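You operate a simulated robot arm through the tools that you are given. There is no shell and no other tool.

Carry out the task below with a simulated robot arm. There is one attempt and no reset: what you move stays moved.

## Task
Stop the charge, unlock the plug, put it in the holster, shut the inlet cap and switch the main off.
Fine: press the stop button once before you touch latch, plug or main switch. Leave the amps dial and the load switches.

The check looks at the end state, three seconds after you hand in, the way a careful person would. Anything else that was tipped, shoved, dropped, spilled or broken makes it a failure. Lids that push on must go on centred and level and be pressed home; caps that screw on are set level and turned clockwise until they are tight.

## Robot
A 6-joint arm with a two-finger parallel gripper, fixed in place. Base frame: the origin is on the floor under the middle of its stand, x ahead of it, y to its left, z up. Lengths are in m, angles in degrees, forces in N, time in s.
With the tool pointing down near the work surface it reaches from about 0.36 to 0.76 m from the base axis. Its first joint turns from -66.0 to 66.0 degrees. Payload 2.45 kg.
The tool frame sits at the grasp point between the pads (the TCP): z along the fingers, y along the line on which they close. The tips reach 0.024 m beyond it. The gripper opens to 0.068 m. The fingers are 0.017 m wide and 0.01 m thick; the gripper's body (0.04 by 0.07 m) begins 0.041 m behind the TCP.
Orientation is that of the tool frame in the base frame, as a unit quaternion [x, y, z, w]. With the fingers straight down and closing along the base's y, the tool's x points along the base's -x, its y along +y and its z along -z.

## Interface
- The arm moves only by the tool drive_tool. Its argument "deltas" is text: rows parted by semicolons, each of 7 numbers parted by spaces: the turn, a rotation vector about the base's x, y, z in units of 90 degrees (1.0 is 90 degrees), then the shift along the base's x, y, z in units of 400 mm (1.0 is 400 mm), then the finger opening in m, from 0 to 0.068. In form: rx ry rz dx dy dz claw; .... A call has 1 to 20 rows; each row is the pose to reach, as a shift and turn from the pose commanded when the call began. A call with a number of a shift or a turn outside -1 to 1 is refused whole. Each row takes 0.2 s and may step no farther than 0.05 m and 8.6 degrees from the row before; otherwise, or with a gripper value out of range, the whole call is refused. A pose out of reach is approached as far as the arm can. The call stops where the force on the tool passes 90 N (or 10 N more than at its start, if that is more) or the arm is blocked; 0.2 s more then pass. The fingers move at their own pace (about 0.108 m/s each) and stop on an object; they squeeze with about 41 N. The grip force told is the motor's: it shows also when the fingers shut on nothing. Time passes only in rows, and 0.2 s behind the last, so rows that repeat a pose let the fingers close. The reply holds the time, the measured pose of the TCP, the force on the tool along the base axes, the opening and the grip force, in the units named above and with some noise, with the torque about the TCP (base axes, N m) and any sound that the robot's microphone picked up, and new pictures: "views" is both (left out), scene, wrist or none.
- Cameras (640 x 400 px; columns grow to the right, rows downward): "scene" is fixed at [0.1609, 0.4124, 1.4596]; the picture's right is [-0.80, -0.60, 0.00], its down [-0.36, 0.48, -0.80] and it looks along [0.48, -0.64, -0.60] (base axes); focal length 341 px, centre (320, 200). "wrist" rides on the gripper at [0.084, 0.011, -0.075] in the tool frame; the picture's right is [-0.13, 0.99, 0.00], its down [-0.60, -0.08, -0.79] and it looks along [-0.79, -0.10, 0.61] (tool axes); focal length 251 px, centre (320, 200). There is no depth. A picture from a camera that has moved, and an enlarged one, comes with that camera's place and axes in the base frame and with its lens.
- close_up(camera, box): a new picture of the part [left, top, right, bottom] of that camera's present view, enlarged. It takes no simulated time.
- finish_job(): hands the job in; it is judged then, once.

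Nothing tells you positions but the pictures and the camera data. Unless the task says otherwise, let go and move clear before handing in.

The tools are called after ">>>" as name(argument=value, ...) on one line, values as JSON. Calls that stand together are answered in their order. drive_tool: Moves the arm, as the interface text tells. Its arguments: {"type":"object","properties":{"deltas":{"type":"string"},"views":{"type":"string","enum":["both","scene","wrist","none"]}},"required":["deltas"]} The other tools are called the same way: close_up (camera, box) takes an enlarged picture of a part of a camera's view; finish_job () hands the job in.

At the start:

```text
time_s: 0.0
tcp_pos: [0.4781, -0.1381, 1.174]
tcp_rot: [0.0, 1.0, 0.0, 0.001]
contact_force: [-0.4, -1.5, 0.5]
ft_torque: [-0.02, 0.01, 0.01]
opening: 0.0681
finger_force: 0.0
```

scene: 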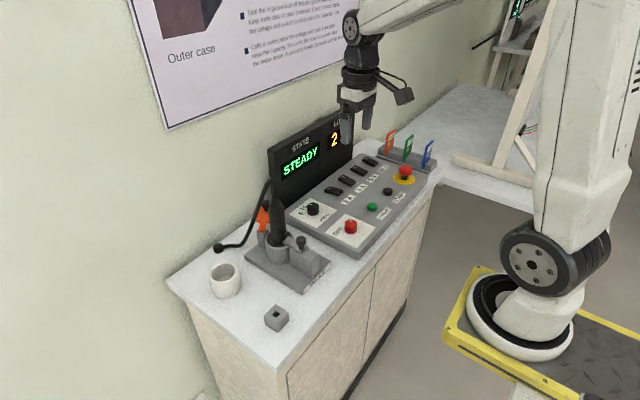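
wrist: 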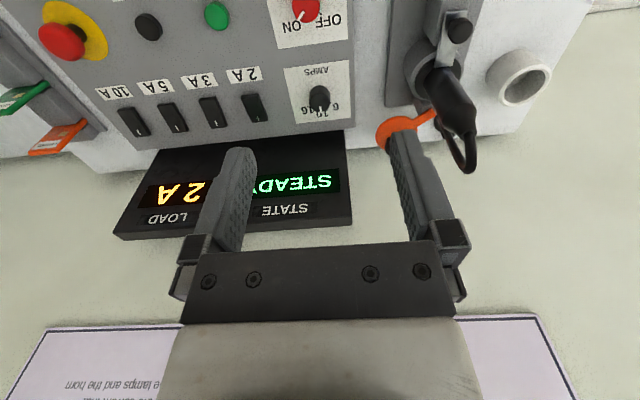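

I see a bench with a control panel (state display, dials, buttons), an inlet with a plug in it, a small grey block, a cup-like white ring and a row of hooks. I'll look closer at each before moving.

>>> close_up(camera="scene", box=[200, 180, 340, 340])

>>> close_up(camera="scene", box=[280, 100, 450, 260])

>>> close_up(camera="wrist", box=[360, 0, 580, 180])

>>> close_up(camera="wrist", box=[0, 0, 360, 180])

```text
2.50 times, centred on (270, 260) of scene
camera zoom: at [0.1609, 0.4124, 1.4596], right [-0.8, -0.6, 0.0], down [-0.36, 0.48, -0.8], along [0.48, -0.64, -0.6], focal length 852 px, centre (445, 50)
```

zoom: 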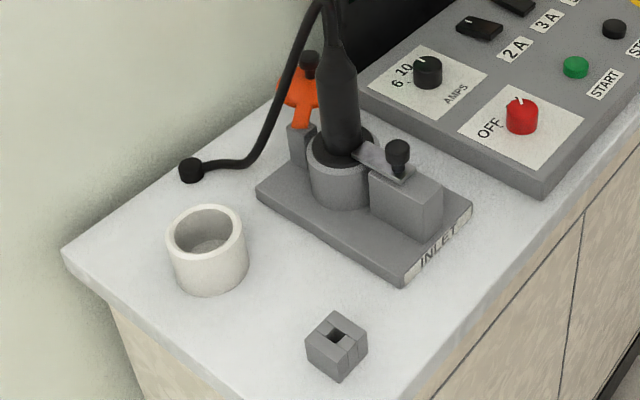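

```text
2.50 times, centred on (365, 180) of scene
camera zoom: at [0.1609, 0.4124, 1.4596], right [-0.8, -0.6, 0.0], down [-0.36, 0.48, -0.8], along [0.48, -0.64, -0.6], focal length 852 px, centre (208, 250)
```

zoom: 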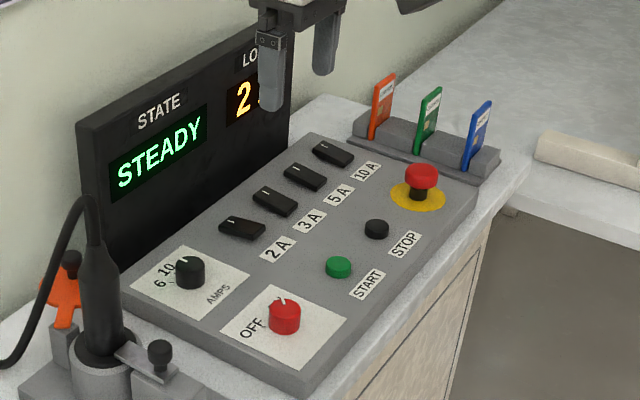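

```text
2.22 times, centred on (470, 90) of wrist
camera zoom: at [0.3941, -0.1281, 1.2487], right [0.13, 0.99, 0.0], down [0.6, -0.08, 0.79], along [0.79, -0.1, -0.61], focal length 559 px, centre (-13, 444)
```

zoom: 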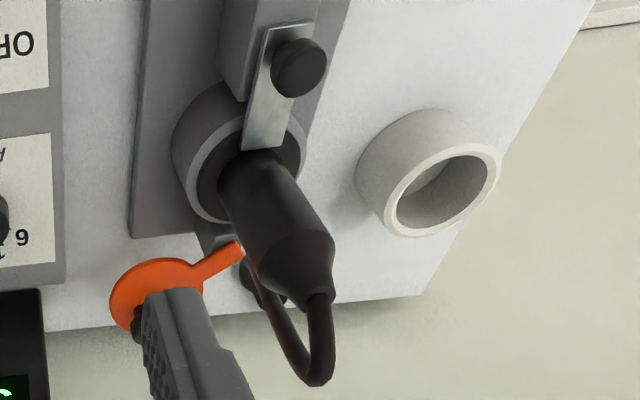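

```text
1.78 times, centred on (180, 90) of wrist
camera zoom: at [0.3941, -0.1281, 1.2487], right [0.13, 0.99, 0.0], down [0.6, -0.08, 0.79], along [0.79, -0.1, -0.61], focal length 447 px, centre (569, 396)
```

zoom: 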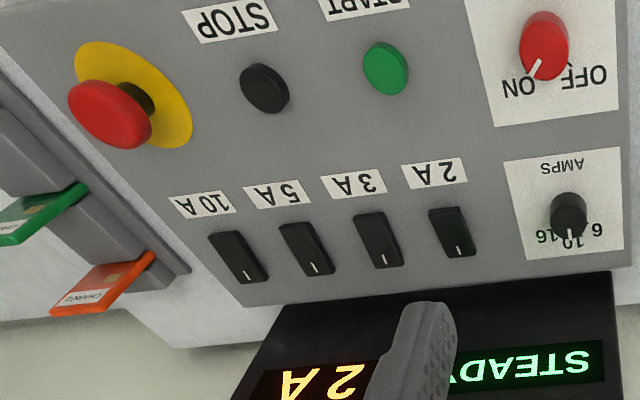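

The scene shows the plug standing in the inlet, a latch bar with a knob across it, an orange cap on a post, a white cup (probably the holster), and the panel with a black STOP button near [0.48,-0.34,0.90]. Next I'll tilt the wrist camera downward over the inlet area for better measurements.

>>> drive_tool(deltas="0 0.09 0 0 0.07 0 0.068; 0 0.18 0 0 0.14 0 0.068; 0 0.27 0 0 0.21 0 0.068; 0 0.36 0 0 0.28 0 0.068; 0 0.44 0 0 0.35 0 0.068; 0 0.44 0 0 0.35 0 0.068", views="both")

```text
time_s: 1.4
tcp_pos: [0.4803, 0.0028, 1.1736]
tcp_rot: [0.0, 0.941, -0.001, -0.339]
contact_force: [-0.8, -0.6, 1.0]
ft_torque: [0.0, 0.02, -0.02]
opening: 0.0679
finger_force: 0.1
camera wrist: at [0.4619, 0.0123, 1.2851], right [0.1, 0.99, -0.08], down [0.97, -0.08, 0.23], along [0.22, -0.1, -0.97], focal length 251 px, centre (320, 200)
```

scene: 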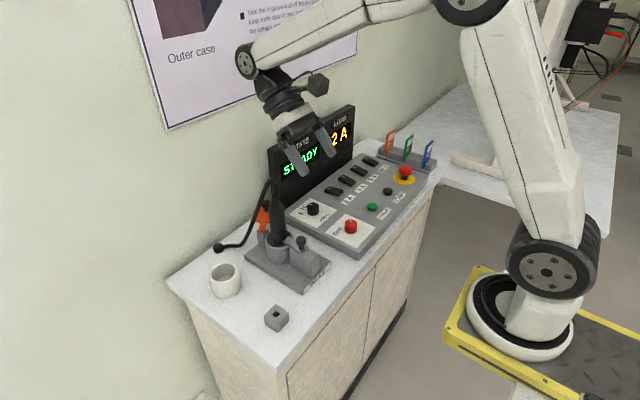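
wrist: 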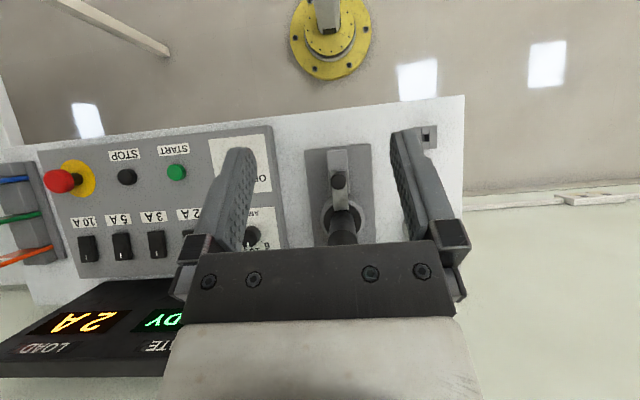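

From above I see the latch block with its bar pointing over the inlet, and the panel. The gripper hides part, so I'll zoom what is visible and then move back for another view.

>>> close_up(camera="wrist", box=[280, 120, 460, 250])

>>> close_up(camera="wrist", box=[0, 110, 280, 280])

>>> drive_tool(deltas="0 -0.08 0 -0.08 0.03 -0.05 0.068; 0 -0.16 0 -0.16 0.06 -0.1 0.068; 0 -0.22 0 -0.24 0.1 -0.15 0.068; 0 -0.22 0 -0.25 0.12 -0.2 0.068; 0 -0.22 0 -0.25 0.12 -0.2 0.068", views="both")

```text
3.08 times, centred on (370, 185) of wrist
camera zoom: at [0.4619, 0.0123, 1.2851], right [0.1, 0.99, -0.08], down [0.97, -0.08, 0.23], along [0.22, -0.1, -0.97], focal length 774 px, centre (166, 246)
```

zoom: 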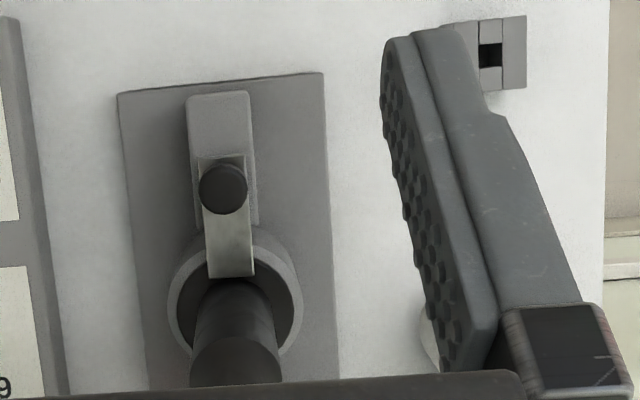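

```text
2.29 times, centred on (140, 195) of wrist
camera zoom: at [0.4619, 0.0123, 1.2851], right [0.1, 0.99, -0.08], down [0.97, -0.08, 0.23], along [0.22, -0.1, -0.97], focal length 575 px, centre (731, 211)
```

zoom: 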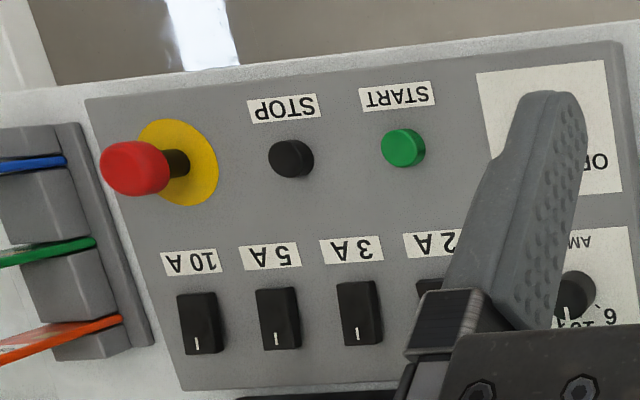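

```text
time_s: 2.6
tcp_pos: [0.3792, 0.0512, 1.0941]
tcp_rot: [0.0, 0.986, 0.0, -0.169]
contact_force: [-0.6, 0.6, 0.7]
ft_torque: [0.0, 0.0, 0.0]
opening: 0.0683
finger_force: 0.1
camera wrist: at [0.325, 0.0602, 1.1933], right [0.12, 0.99, -0.04], down [0.84, -0.08, 0.54], along [0.54, -0.1, -0.84], focal length 251 px, centre (320, 200)
```

scene: 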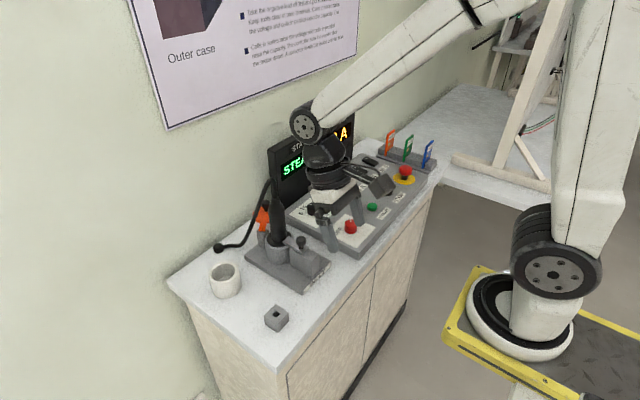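
wrist: 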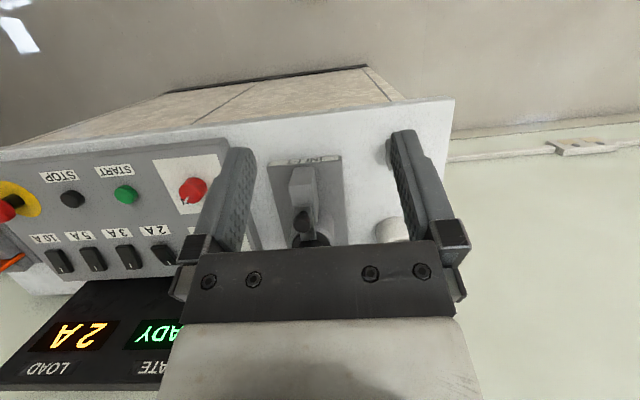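

The gripper body still covers the inlet; with the tool vertical and further back, the upper half of the picture is clear. I'll move to that pose over the inlet/holster side.

>>> drive_tool(deltas="0 -0.08 0 0 0.03 0.02 0.068; 0 -0.16 0 0 0.06 0.02 0.068; 0 -0.22 0 0 0.1 0.02 0.068; 0 -0.22 0 0.02 0.1 0.02 0.068; 0 -0.22 0 0.02 0.1 0.02 0.068", views="wrist")

>>> close_up(camera="wrist", box=[160, 0, 480, 240])

```text
time_s: 3.8
tcp_pos: [0.3866, 0.0906, 1.1017]
tcp_rot: [-0.001, 1.0, 0.0, 0.002]
contact_force: [-1.2, -0.3, 0.1]
ft_torque: [0.03, 0.01, 0.0]
opening: 0.0679
finger_force: 0.1
camera wrist: at [0.3025, 0.1002, 1.1769], right [0.13, 0.99, 0.0], down [0.6, -0.08, 0.8], along [0.79, -0.1, -0.61], focal length 251 px, centre (320, 200)
```

wrist: 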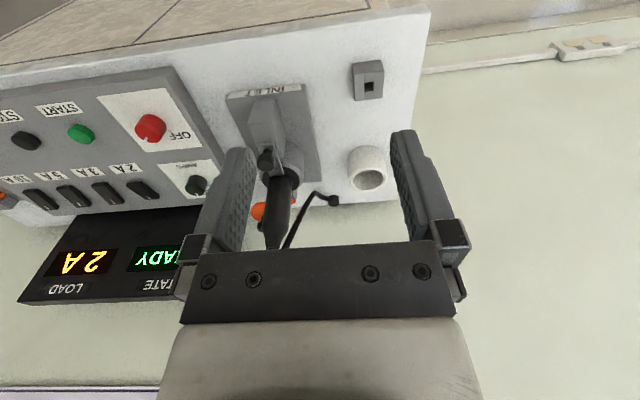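

```text
1.67 times, centred on (320, 120) of wrist
camera zoom: at [0.3025, 0.1002, 1.1769], right [0.13, 0.99, 0.0], down [0.6, -0.08, 0.8], along [0.79, -0.1, -0.61], focal length 419 px, centre (320, 333)
```

zoom: 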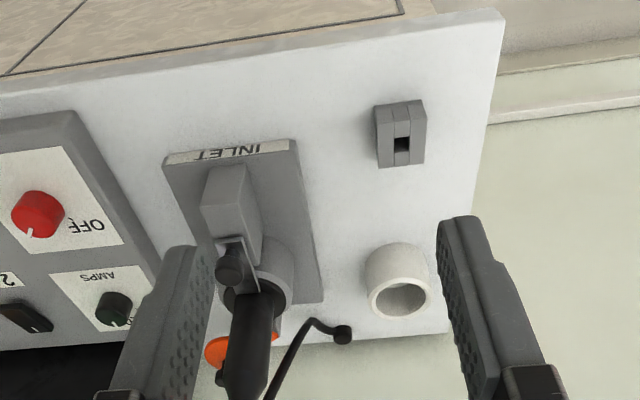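

The view now shows the inlet plate, latch, plug, orange cap behind, the white cup and the small grey slotted block (~[0.47,0.14,0.875]). I'll zoom in on details to identify the holster.

>>> close_up(camera="wrist", box=[335, 40, 415, 200])

>>> close_up(camera="wrist", box=[220, 70, 350, 250])

>>> close_up(camera="scene", box=[240, 170, 310, 230])

>>> close_up(camera="scene", box=[250, 220, 340, 300])

```text
2.50 times, centred on (375, 120) of wrist
camera zoom: at [0.3025, 0.1002, 1.1769], right [0.13, 0.99, 0.0], down [0.6, -0.08, 0.8], along [0.79, -0.1, -0.61], focal length 629 px, centre (182, 400)
```

zoom: 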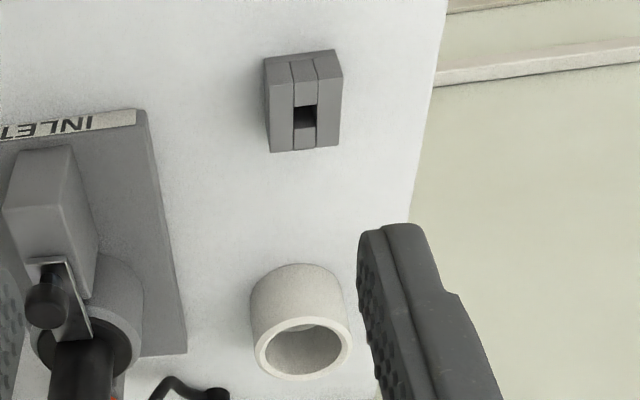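

```text
2.22 times, centred on (285, 160) of wrist
camera zoom: at [0.3025, 0.1002, 1.1769], right [0.13, 0.99, 0.0], down [0.6, -0.08, 0.8], along [0.79, -0.1, -0.61], focal length 559 px, centre (398, 289)
```

zoom: 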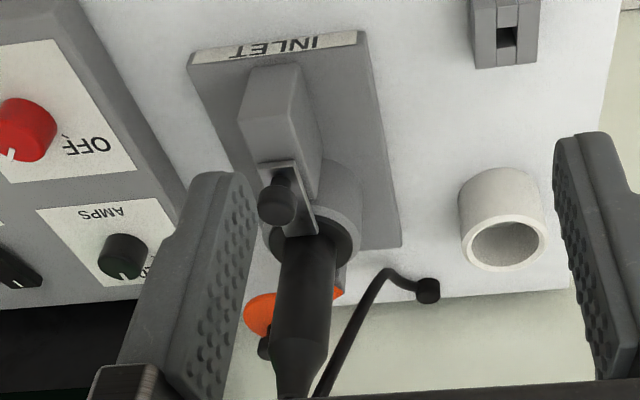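

```text
6.67 times, centred on (275, 200) of scene
camera zoom: at [0.1609, 0.4124, 1.4596], right [-0.8, -0.6, 0.0], down [-0.36, 0.48, -0.8], along [0.48, -0.64, -0.6], focal length 2271 px, centre (620, 200)
```

zoom: 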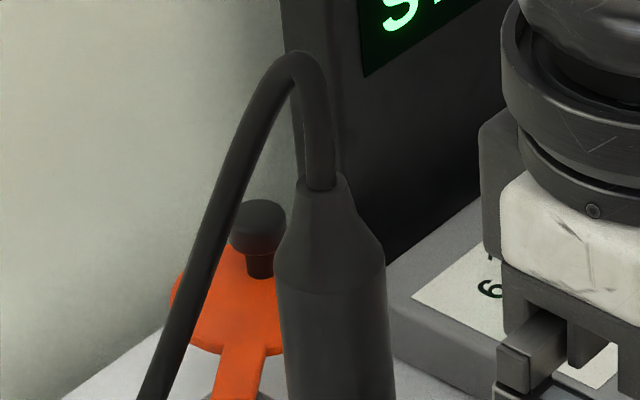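

```text
5.00 times, centred on (295, 260) of scene
camera zoom: at [0.1609, 0.4124, 1.4596], right [-0.8, -0.6, 0.0], down [-0.36, 0.48, -0.8], along [0.48, -0.64, -0.6], focal length 1703 px, centre (445, -100)
```

zoom: 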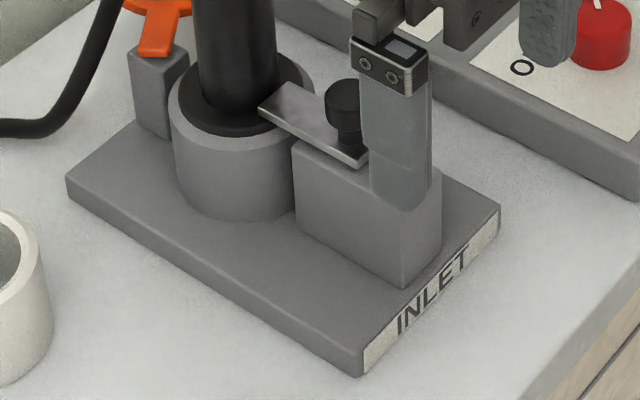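

The latch is a flat plate with a knob sitting on a block, likely a slide; the cap is an orange disc on a post behind the inlet with a knob at about [0.69,-0.06,0.93]. I'll swing the wrist camera round to look from the left (+y) side for a cleaner geometry.

>>> drive_tool(deltas="0 0 -0.0875 0.02 0.03 0.06 0.068; 0 0 -0.175 0.05 0.06 0.12 0.068; 0 0 -0.2625 0.1 0.1 0.15 0.068; 0 0 -0.35 0.15 0.15 0.15 0.068; 0 0 -0.4375 0.2 0.2 0.15 0.068; 0 0 -0.525 0.25 0.24 0.15 0.068; 0 0 -0.6125 0.3 0.28 0.15 0.068; 0 0 -0.7 0.35 0.32 0.15 0.068; 0 0 -0.7875 0.4 0.36 0.15 0.068; 0 0 -0.875 0.45 0.36 0.15 0.068; 0 0 -0.9625 0.5 0.36 0.15 0.068; 0 0 -1.0 0.5 0.36 0.15 0.068; 0 0 -1.0 0.5 0.36 0.15 0.068", views="both")

>>> close_up(camera="wrist", box=[160, 0, 480, 240])

```text
time_s: 6.6
tcp_pos: [0.5872, 0.2337, 1.1609]
tcp_rot: [0.708, 0.706, -0.002, 0.001]
contact_force: [-0.4, 0.0, 0.5]
ft_torque: [0.04, 0.01, 0.0]
opening: 0.0681
finger_force: 0.1
camera wrist: at [0.598, 0.3169, 1.2368], right [0.99, -0.13, 0.0], down [-0.08, -0.6, 0.79], along [-0.1, -0.79, -0.61], focal length 251 px, centre (320, 200)
```

scene: 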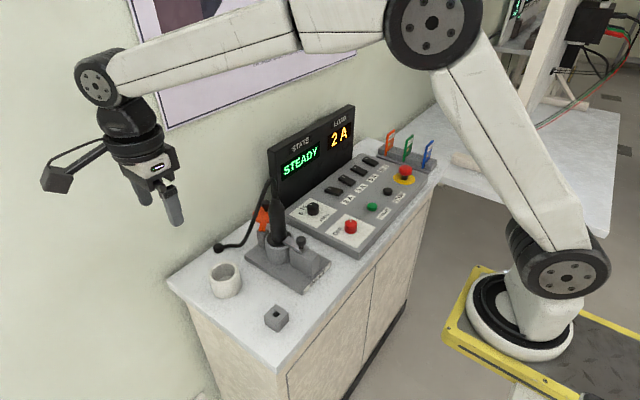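
wrist: 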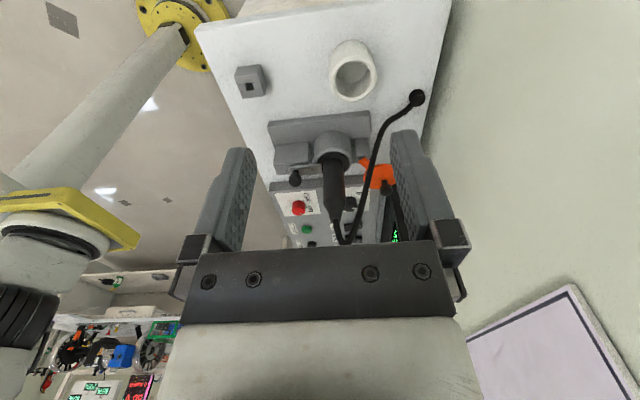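

```text
1.67 times, centred on (320, 120) of wrist
camera zoom: at [0.598, 0.3169, 1.2368], right [0.99, -0.13, 0.0], down [-0.08, -0.6, 0.79], along [-0.1, -0.79, -0.61], focal length 419 px, centre (320, 333)
```

zoom: 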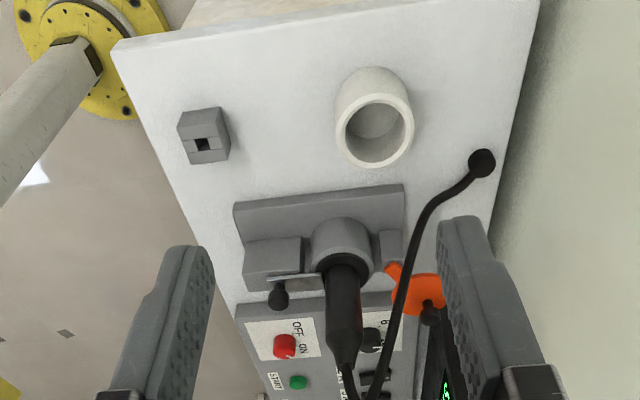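

Now I see from the left: small block, white holster cup (with a floor), inlet with latch plate, post and orange cap, cable anchored to the bench. I'll zoom in for measuring.

>>> close_up(camera="wrist", box=[250, 90, 410, 210])

>>> close_up(camera="wrist", box=[220, 20, 440, 120])

>>> close_up(camera="scene", box=[240, 180, 320, 250])

>>> close_up(camera="scene", box=[330, 150, 430, 260])

```text
3.33 times, centred on (330, 150) of wrist
camera zoom: at [0.598, 0.3169, 1.2368], right [0.99, -0.13, 0.0], down [-0.08, -0.6, 0.79], along [-0.1, -0.79, -0.61], focal length 838 px, centre (287, 367)
```

zoom: 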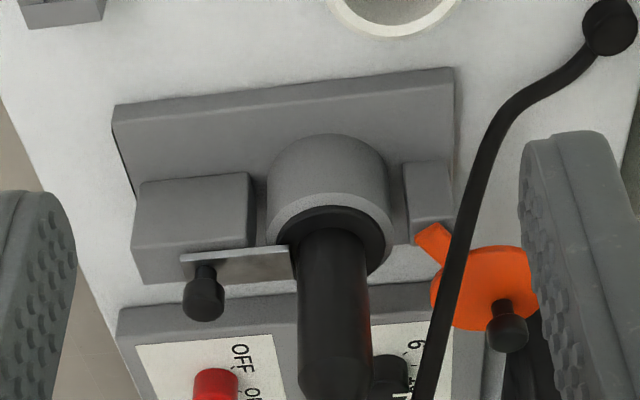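

```text
2.91 times, centred on (330, 70) of wrist
camera zoom: at [0.598, 0.3169, 1.2368], right [0.99, -0.13, 0.0], down [-0.08, -0.6, 0.79], along [-0.1, -0.79, -0.61], focal length 731 px, centre (291, 578)
```

zoom: 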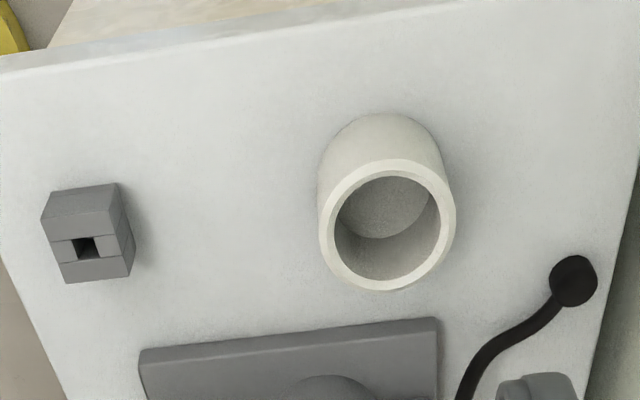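

```text
5.71 times, centred on (280, 215) of scene
camera zoom: at [0.1609, 0.4124, 1.4596], right [-0.8, -0.6, 0.0], down [-0.36, 0.48, -0.8], along [0.48, -0.64, -0.6], focal length 1946 px, centre (549, 114)
```

zoom: 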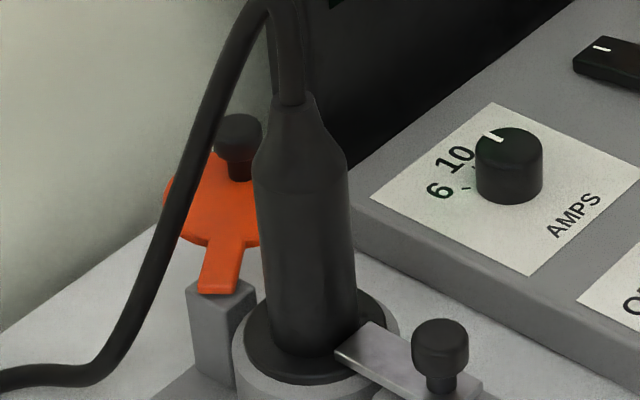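

```text
3.64 times, centred on (380, 205) of scene
camera zoom: at [0.1609, 0.4124, 1.4596], right [-0.8, -0.6, 0.0], down [-0.36, 0.48, -0.8], along [0.48, -0.64, -0.6], focal length 1239 px, centre (102, 182)
```

zoom: 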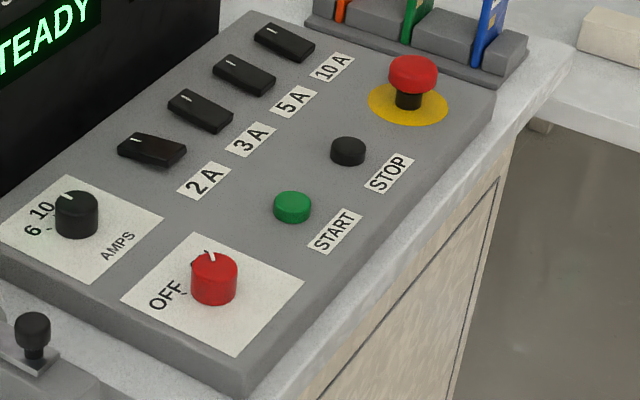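

I now have: inlet centre ≈[0.58,0.008,0.917], latch knob ≈[0.517,0.006,0.947], cap pivot ≈[0.634,0.0] with its knob ≈[0.668,-0.043,0.947], holster cup ≈[0.62,0.143,0.898] and STOP ≈[0.485,-0.344,0.895]. I'll travel high over the plug towards the STOP button with the fingers closed.

>>> drive_tool(deltas="0 0 0.0833 -0.02 -0.05 0.04 0; 0 0 0.1667 -0.04 -0.12 0.08 0; 0 0 0.25 -0.06 -0.2 0.1 0; 0 0 0.3333 -0.08 -0.28 0.1 0; 0 0 0.4167 -0.1 -0.36 0.1 0; 0 0 0.5 -0.12 -0.44 0.1 0; 0 0 0.5833 -0.14 -0.53 0.1 0; 0 0 0.6667 -0.16 -0.62 0.1 0; 0 0 0.75 -0.18 -0.71 0.1 0; 0 0 0.8333 -0.2 -0.8 0.1 0; 0 0 0.9167 -0.22 -0.9 0.1 0; 0 0 1.0 -0.25 -1.0 0.1 0; 0 0 1.0 -0.25 -1.0 0.1 0", views="none")

```text
time_s: 9.4
tcp_pos: [0.4858, -0.1667, 1.2027]
tcp_rot: [-0.001, 1.0, 0.0, 0.002]
contact_force: [-0.5, -0.1, -0.5]
ft_torque: [0.0, -0.02, 0.03]
opening: 0.0001
finger_force: 23.7
```

I'm clear of the plug with fingers closed. Next I descend above the STOP button and check alignment with the wrist camera.

>>> drive_tool(deltas="0 0 0 0 -0.09 -0.05 0; 0 0 0 0 -0.18 -0.12 0; 0 0 0 0 -0.27 -0.2 0; 0 0 0 0 -0.36 -0.28 0; 0 0 0 0 -0.443 -0.35 0; 0 0 0 0 -0.443 -0.4 0; 0 0 0 0 -0.443 -0.4 0", views="both")

>>> close_up(camera="wrist", box=[160, 0, 480, 200])

>>> close_up(camera="scene", box=[330, 120, 430, 220])

```text
time_s: 11.0
tcp_pos: [0.4875, -0.3437, 1.0422]
tcp_rot: [0.0, 1.0, 0.0, 0.001]
contact_force: [0.2, 0.0, -0.6]
ft_torque: [-0.01, 0.01, -0.02]
opening: 0.0
finger_force: 23.4
camera wrist: at [0.403, -0.3334, 1.1165], right [0.13, 0.99, 0.0], down [0.6, -0.08, 0.79], along [0.79, -0.1, -0.61], focal length 251 px, centre (320, 200)
```

scene: 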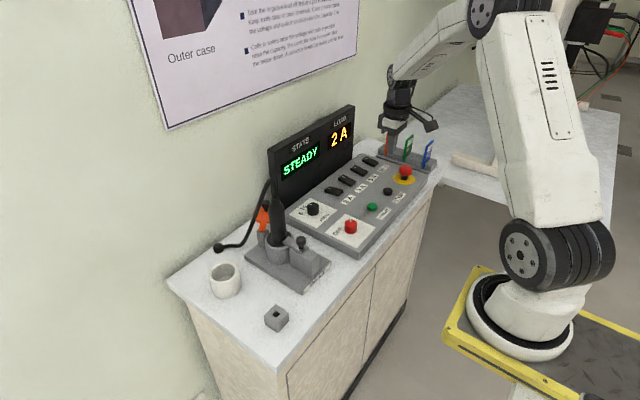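
wrist: 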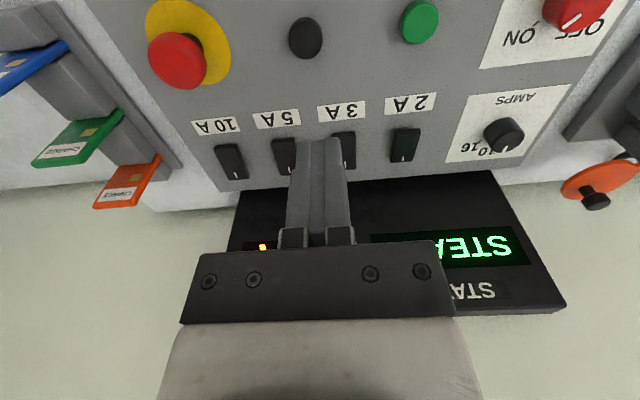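

```text
2.00 times, centred on (320, 100) of wrist
camera zoom: at [0.403, -0.3334, 1.1165], right [0.13, 0.99, 0.0], down [0.6, -0.08, 0.79], along [0.79, -0.1, -0.61], focal length 503 px, centre (320, 400)
```

zoom: 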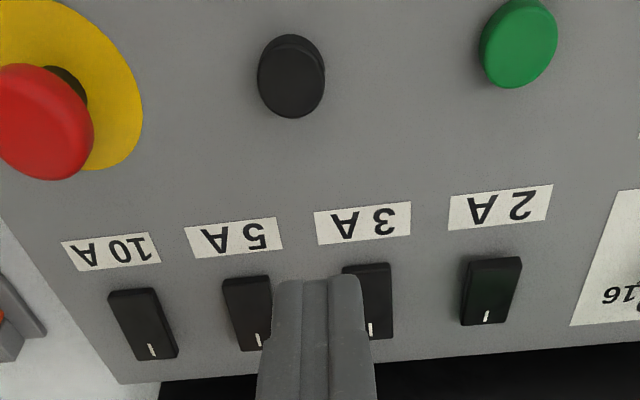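

```text
4.00 times, centred on (380, 170) of scene
camera zoom: at [0.1609, 0.4124, 1.4596], right [-0.8, -0.6, 0.0], down [-0.36, 0.48, -0.8], along [0.48, -0.64, -0.6], focal length 1362 px, centre (80, 320)
```

zoom: 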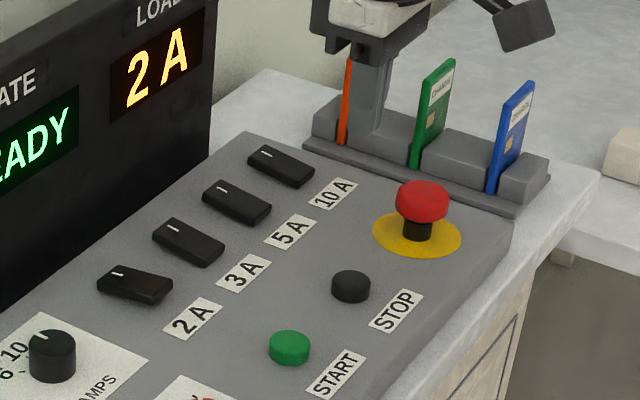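

The button now resolves to about [0.487,-0.354,0.886]. I'll shift 1 cm in -y and come down to just above it, then press slowly.

>>> drive_tool(deltas="0 0 0 0 -0.026 0 0; 0 0 0 0 -0.026 -0.1 0; 0 0 0 0 -0.026 -0.2 0; 0 0 0 0 -0.026 -0.28 0; 0 0 0 0 -0.026 -0.3 0; 0 0 0 0 -0.026 -0.3 0", views="both")

>>> close_up(camera="scene", box=[350, 140, 430, 220])

```text
time_s: 12.4
tcp_pos: [0.4877, -0.3537, 0.9232]
tcp_rot: [0.0, 1.0, -0.001, 0.002]
contact_force: [0.9, 0.5, 0.3]
ft_torque: [0.01, 0.0, 0.0]
opening: 0.0
finger_force: 24.2
camera wrist: at [0.4024, -0.3436, 0.9965], right [0.13, 0.99, 0.0], down [0.6, -0.08, 0.79], along [0.79, -0.1, -0.61], focal length 251 px, centre (320, 200)
```

scene: 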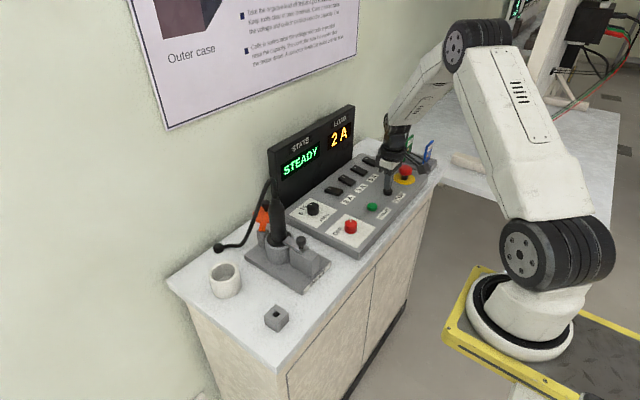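
wrist: 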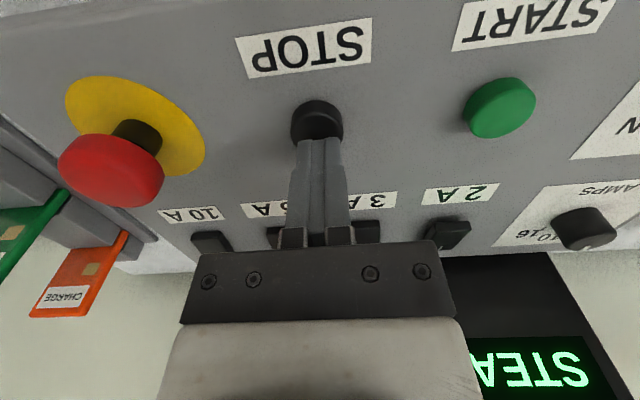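

```text
5.00 times, centred on (390, 180) of scene
camera zoom: at [0.1609, 0.4124, 1.4596], right [-0.8, -0.6, 0.0], down [-0.36, 0.48, -0.8], along [0.48, -0.64, -0.6], focal length 1703 px, centre (-30, 300)
```

zoom: 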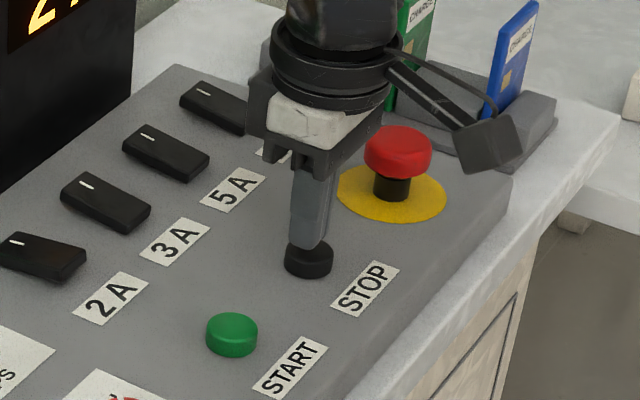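

The closed tips sit right above the STOP button. I press down slowly in 2 mm steps.

>>> drive_tool(deltas="0 0 0 -0.005 0 -0.01 0; 0 0 0 -0.005 0 -0.02 0; 0 0 0 -0.005 0 -0.025 0; 0 0 0 -0.005 0 -0.03 0; 0 0 0 -0.005 0 -0.035 0; 0 0 0 -0.005 0 -0.04 0; 0 0 0 -0.005 0 -0.04 0", views="scene")

```text
time_s: 14.0
tcp_pos: [0.4846, -0.3541, 0.9075]
tcp_rot: [0.001, 1.0, 0.0, 0.003]
contact_force: [-7.9, 7.8, 27.6]
ft_torque: [0.14, 0.2, 0.01]
opening: 0.0
finger_force: 23.8
heard: click
```

scene: 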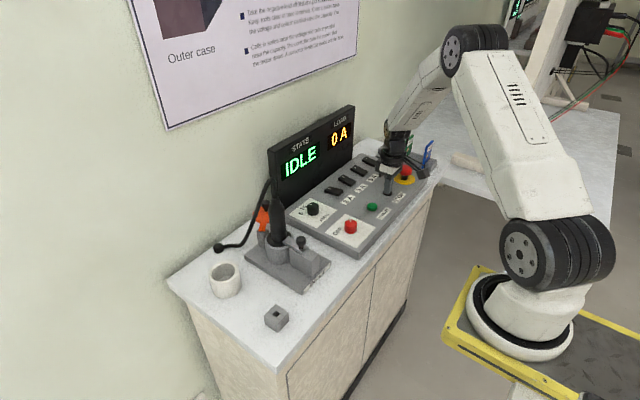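

A click was heard and the display reads IDLE / 0 A. I lift straight off and travel to the latch area.

>>> drive_tool(deltas="0 0 0 0 0 0.06 0; 0 0 0 0 0 0.16 0; 0 0 0 0 0 0.27 0; 0 0 0 0 0.08 0.35 0; 0 0 0 0 0.18 0.4 0; 0 0 0 0 0.28 0.4 0; 0 0 0 0 0.38 0.4 0; 0 0 0 0 0.48 0.4 0; 0 0 0 0 0.58 0.4 0.068; 0 0 0 0 0.68 0.4 0.068; 0 0 0 0 0.78 0.4 0.068; 0 0 0 0 0.88 0.4 0.068; 0 0 0 0 0.9 0.4 0.068; 0 0 0 0 0.9 0.4 0.068", views="both")

>>> close_up(camera="wrist", box=[200, 0, 440, 180])

```text
time_s: 17.0
tcp_pos: [0.4844, 0.0062, 1.0647]
tcp_rot: [0.0, 1.0, 0.0, 0.001]
contact_force: [-0.6, 0.0, -0.2]
ft_torque: [-0.02, 0.02, 0.01]
opening: 0.0681
finger_force: 0.1
camera wrist: at [0.4004, 0.0162, 1.1407], right [0.13, 0.99, 0.0], down [0.6, -0.08, 0.79], along [0.79, -0.1, -0.61], focal length 251 px, centre (320, 200)
```

scene: 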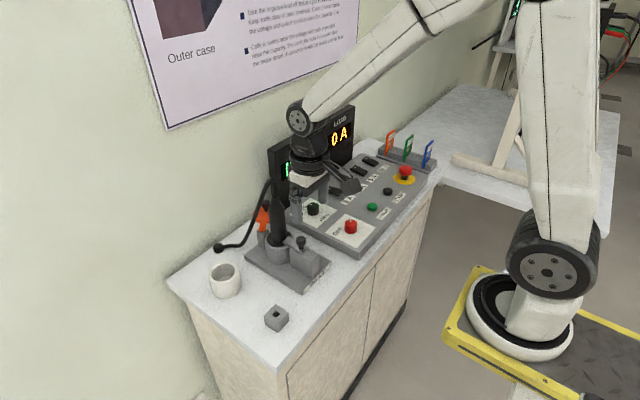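
wrist: 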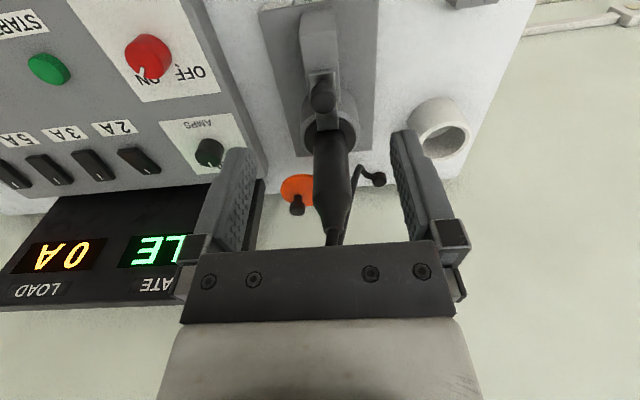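

```text
2.22 times, centred on (320, 90) of wrist
camera zoom: at [0.4004, 0.0162, 1.1407], right [0.13, 0.99, 0.0], down [0.6, -0.08, 0.79], along [0.79, -0.1, -0.61], focal length 559 px, centre (320, 444)
```

zoom: 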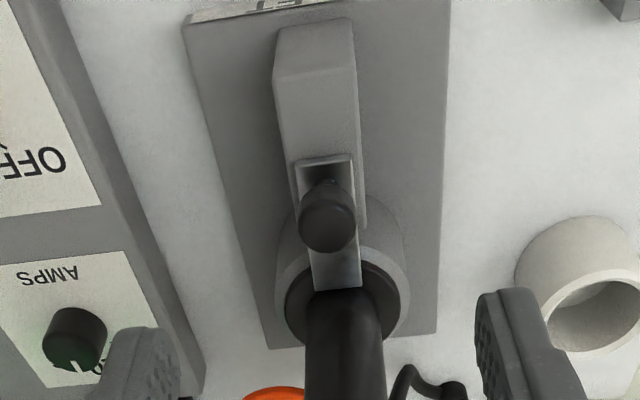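

The latch knob resolves to about [0.519,0.004,0.942], with the plate lying on the block over the plug's flange. I'll straddle the knob with open fingers, tilted slightly back from the plug.

>>> drive_tool(deltas="0 -0.045 0 0.03 -0.005 -0.05 0.05; 0 -0.09 0 0.06 -0.005 -0.1 0.05; 0 -0.09 0 0.08 -0.005 -0.16 0.05; 0 -0.09 0 0.085 -0.005 -0.22 0.05; 0 -0.09 0 0.085 -0.005 -0.26 0.05; 0 -0.09 0 0.085 -0.005 -0.285 0.05; 0 -0.09 0 0.085 -0.005 -0.285 0.05", views="both")

>>> close_up(camera="wrist", box=[220, 60, 420, 240])

>>> close_up(camera="scene", box=[240, 200, 340, 290])

```text
time_s: 18.6
tcp_pos: [0.5194, 0.0035, 0.9513]
tcp_rot: [-0.001, 0.997, 0.0, 0.073]
contact_force: [0.7, -0.2, -0.1]
ft_torque: [0.0, -0.01, 0.01]
opening: 0.0498
finger_force: 0.0
camera wrist: at [0.4248, 0.0136, 1.0138], right [0.13, 0.99, 0.02], down [0.48, -0.08, 0.87], along [0.87, -0.1, -0.49], focal length 251 px, centre (320, 200)
```

scene: 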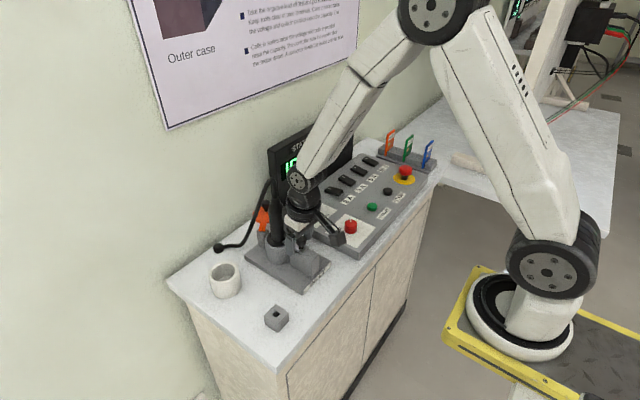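
wrist: 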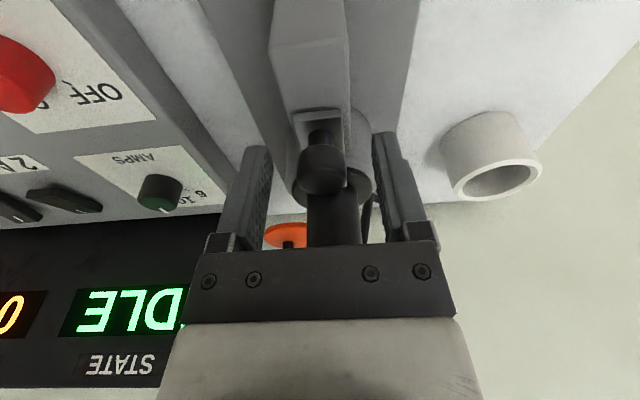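

```text
2.22 times, centred on (320, 150) of wrist
camera zoom: at [0.4248, 0.0136, 1.0138], right [0.13, 0.99, 0.02], down [0.48, -0.08, 0.87], along [0.87, -0.1, -0.49], focal length 559 px, centre (320, 311)
```

zoom: 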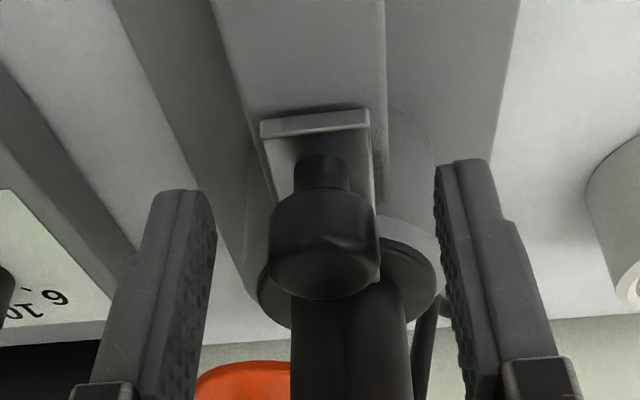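

```text
4.44 times, centred on (290, 245) of scene
camera zoom: at [0.1609, 0.4124, 1.4596], right [-0.8, -0.6, 0.0], down [-0.36, 0.48, -0.8], along [0.48, -0.64, -0.6], focal length 1514 px, centre (453, 0)
```

zoom: 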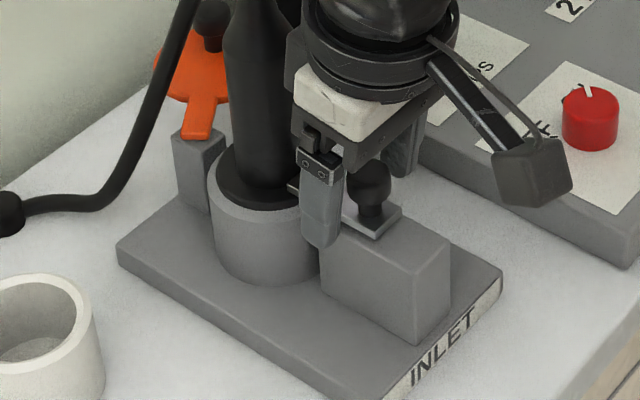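

The knob is centred between the pads. I'll close on it.

>>> drive_tool(deltas="0 0 0 0 0 0 0.03; 0 0 0 0 0 0 0.015; 0 0 0 0 0 0 0; 0 0 0 0 0 0 0", views="wrist")

```text
time_s: 19.6
tcp_pos: [0.5191, 0.0057, 0.9512]
tcp_rot: [-0.002, 0.997, 0.001, 0.071]
contact_force: [-0.8, 21.7, -2.2]
ft_torque: [0.38, -0.2, 0.03]
opening: 0.0214
finger_force: 37.6
camera wrist: at [0.4247, 0.0148, 1.0139], right [0.13, 0.99, 0.02], down [0.48, -0.08, 0.87], along [0.87, -0.1, -0.49], focal length 251 px, centre (320, 200)
```

wrist: 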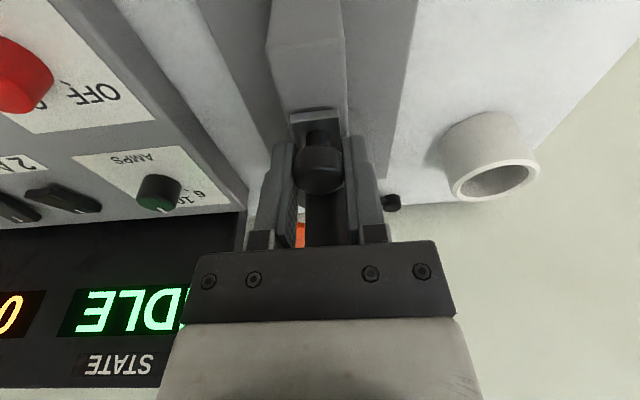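

The knob is gripped (21 mm) with some sideways load, meaning it sits a few mm more to +y. I'll ease that, then pull gently toward -x to test the slide.

>>> drive_tool(deltas="0 0 0 0 0.006 0 0; 0 0 0 0 0.006 0 0; 0 0 0 -0.006 0.006 0 0; 0 0 0 -0.012 0.006 0 0; 0 0 0 -0.012 0.006 0 0", views="none")

```text
time_s: 20.8
tcp_pos: [0.513, 0.005, 0.9522]
tcp_rot: [0.001, 0.997, 0.001, 0.073]
contact_force: [-0.4, -21.3, -1.3]
ft_torque: [-0.33, -0.19, -0.02]
opening: 0.0214
finger_force: 38.2
```

The knob slid 6 mm in -x with no resistance, so it is a slide. I'll trim y a little and keep pulling back.

>>> drive_tool(deltas="0 0 0 -0.01 -0.003 0 0; 0 0 0 -0.02 -0.003 0 0; 0 0 0 -0.03 -0.003 0 0; 0 0 0 -0.04 -0.003 0 0; 0 0 0 -0.05 -0.003 0 0; 0 0 0 -0.05 -0.003 0 0", views="both")

>>> close_up(camera="scene", box=[240, 200, 340, 290])

```text
time_s: 22.2
tcp_pos: [0.4955, 0.0055, 0.9512]
tcp_rot: [0.0, 0.997, 0.0, 0.075]
contact_force: [18.3, -20.1, -21.3]
ft_torque: [-0.26, -0.45, 0.07]
opening: 0.0214
finger_force: 37.9
camera wrist: at [0.4014, 0.015, 1.0137], right [0.13, 0.99, 0.02], down [0.48, -0.08, 0.87], along [0.87, -0.1, -0.49], focal length 251 px, centre (320, 200)
```

scene: 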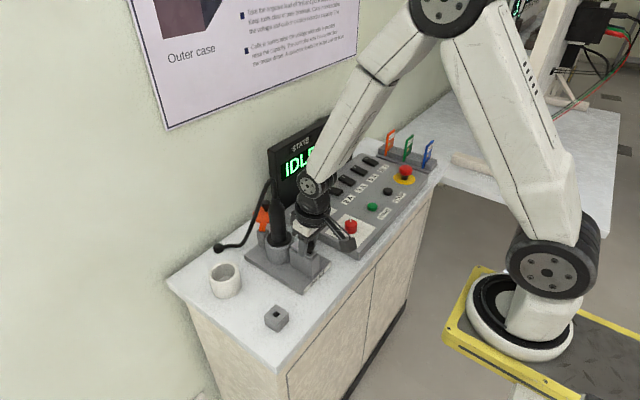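
wrist: 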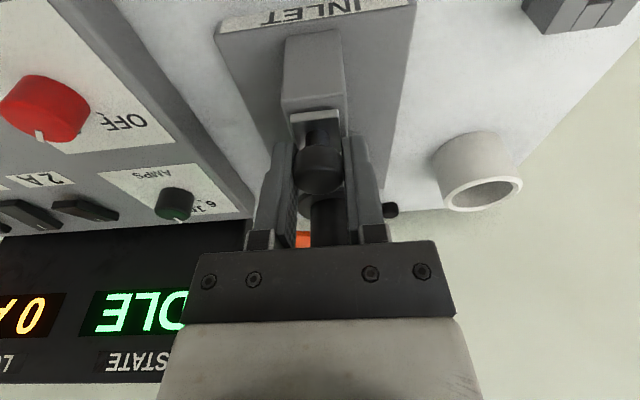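

```text
4.44 times, centred on (290, 245) of scene
camera zoom: at [0.1617, 0.4118, 1.4596], right [-0.8, -0.6, 0.0], down [-0.36, 0.48, -0.8], along [0.48, -0.64, -0.6], focal length 1514 px, centre (453, 0)
```

zoom: 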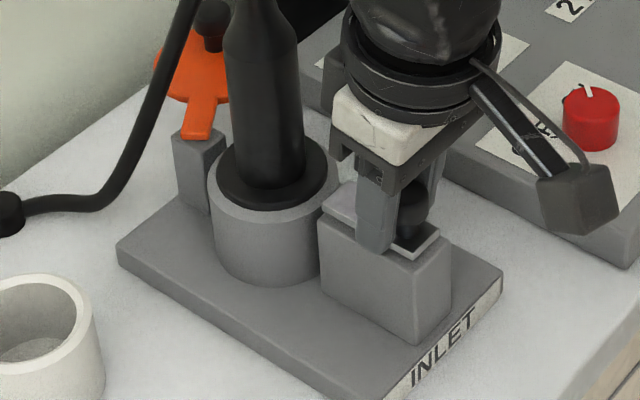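

The latch has slid back about 24 mm and met its stop; the plate now appears clear of the plug flange. I'll ease off, release and lift straight up to check.

>>> drive_tool(deltas="0 0 0 0.003 -0.003 0 0; 0 0 0 0.003 -0.003 0 0.03; 0 0 0 0.003 -0.003 0 0.05; 0 0 0 0.003 -0.003 0 0.06; 0 0 0 0 -0.003 0.08 0.06; 0 0 0 -0.02 -0.003 0.18 0.06; 0 0 0 -0.05 -0.003 0.28 0.068; 0 0 0 -0.05 -0.003 0.28 0.068", views="both")

>>> close_up(camera="scene", box=[240, 190, 340, 280])

>>> close_up(camera="wrist", box=[200, 0, 440, 240])

```text
time_s: 24.0
tcp_pos: [0.4723, 0.0044, 1.0661]
tcp_rot: [0.0, 0.997, 0.001, 0.072]
contact_force: [-0.5, -1.1, 0.4]
ft_torque: [0.03, 0.0, 0.03]
opening: 0.0678
finger_force: 0.1
camera wrist: at [0.3787, 0.0151, 1.1274], right [0.13, 0.99, 0.02], down [0.48, -0.08, 0.87], along [0.87, -0.1, -0.49], focal length 251 px, centre (320, 200)
```

scene: 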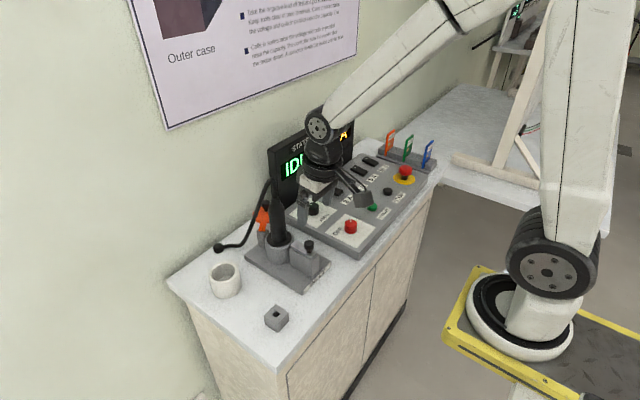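
wrist: 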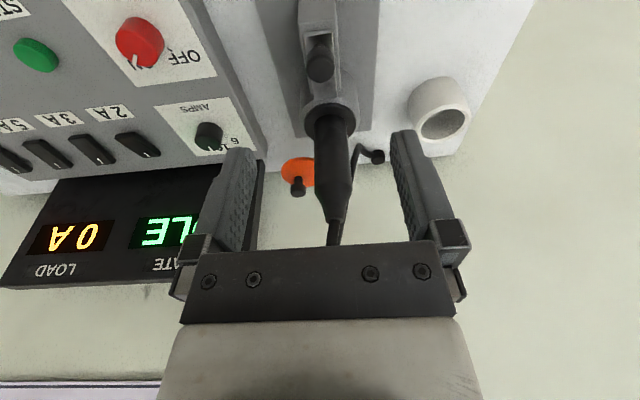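

```text
4.44 times, centred on (290, 235) of scene
camera zoom: at [0.1609, 0.4124, 1.4596], right [-0.8, -0.6, 0.0], down [-0.36, 0.48, -0.8], along [0.48, -0.64, -0.6], focal length 1514 px, centre (453, 44)
```

zoom: 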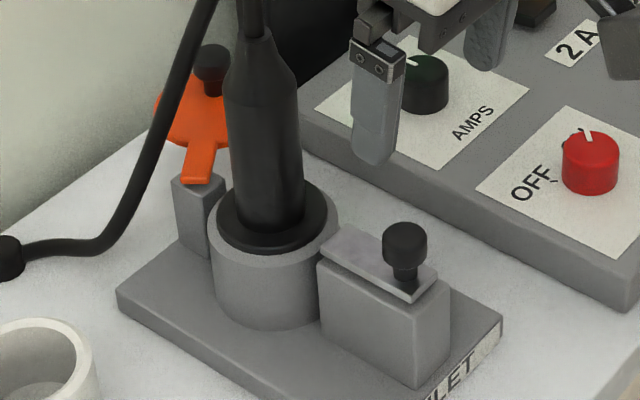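

```text
1.67 times, centred on (320, 120) of wrist
camera zoom: at [0.3787, 0.0151, 1.1274], right [0.13, 0.99, 0.02], down [0.48, -0.08, 0.87], along [0.87, -0.1, -0.49], focal length 419 px, centre (320, 333)
```

zoom: 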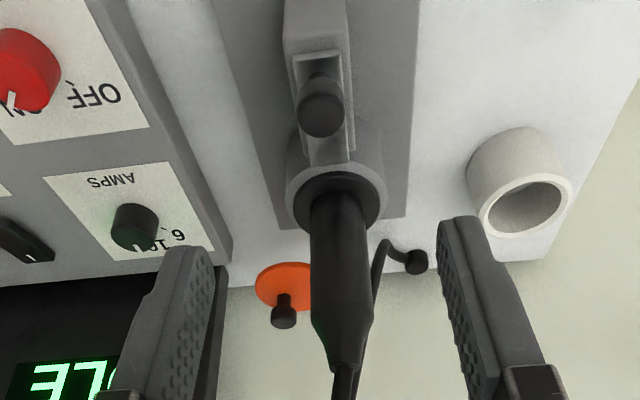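

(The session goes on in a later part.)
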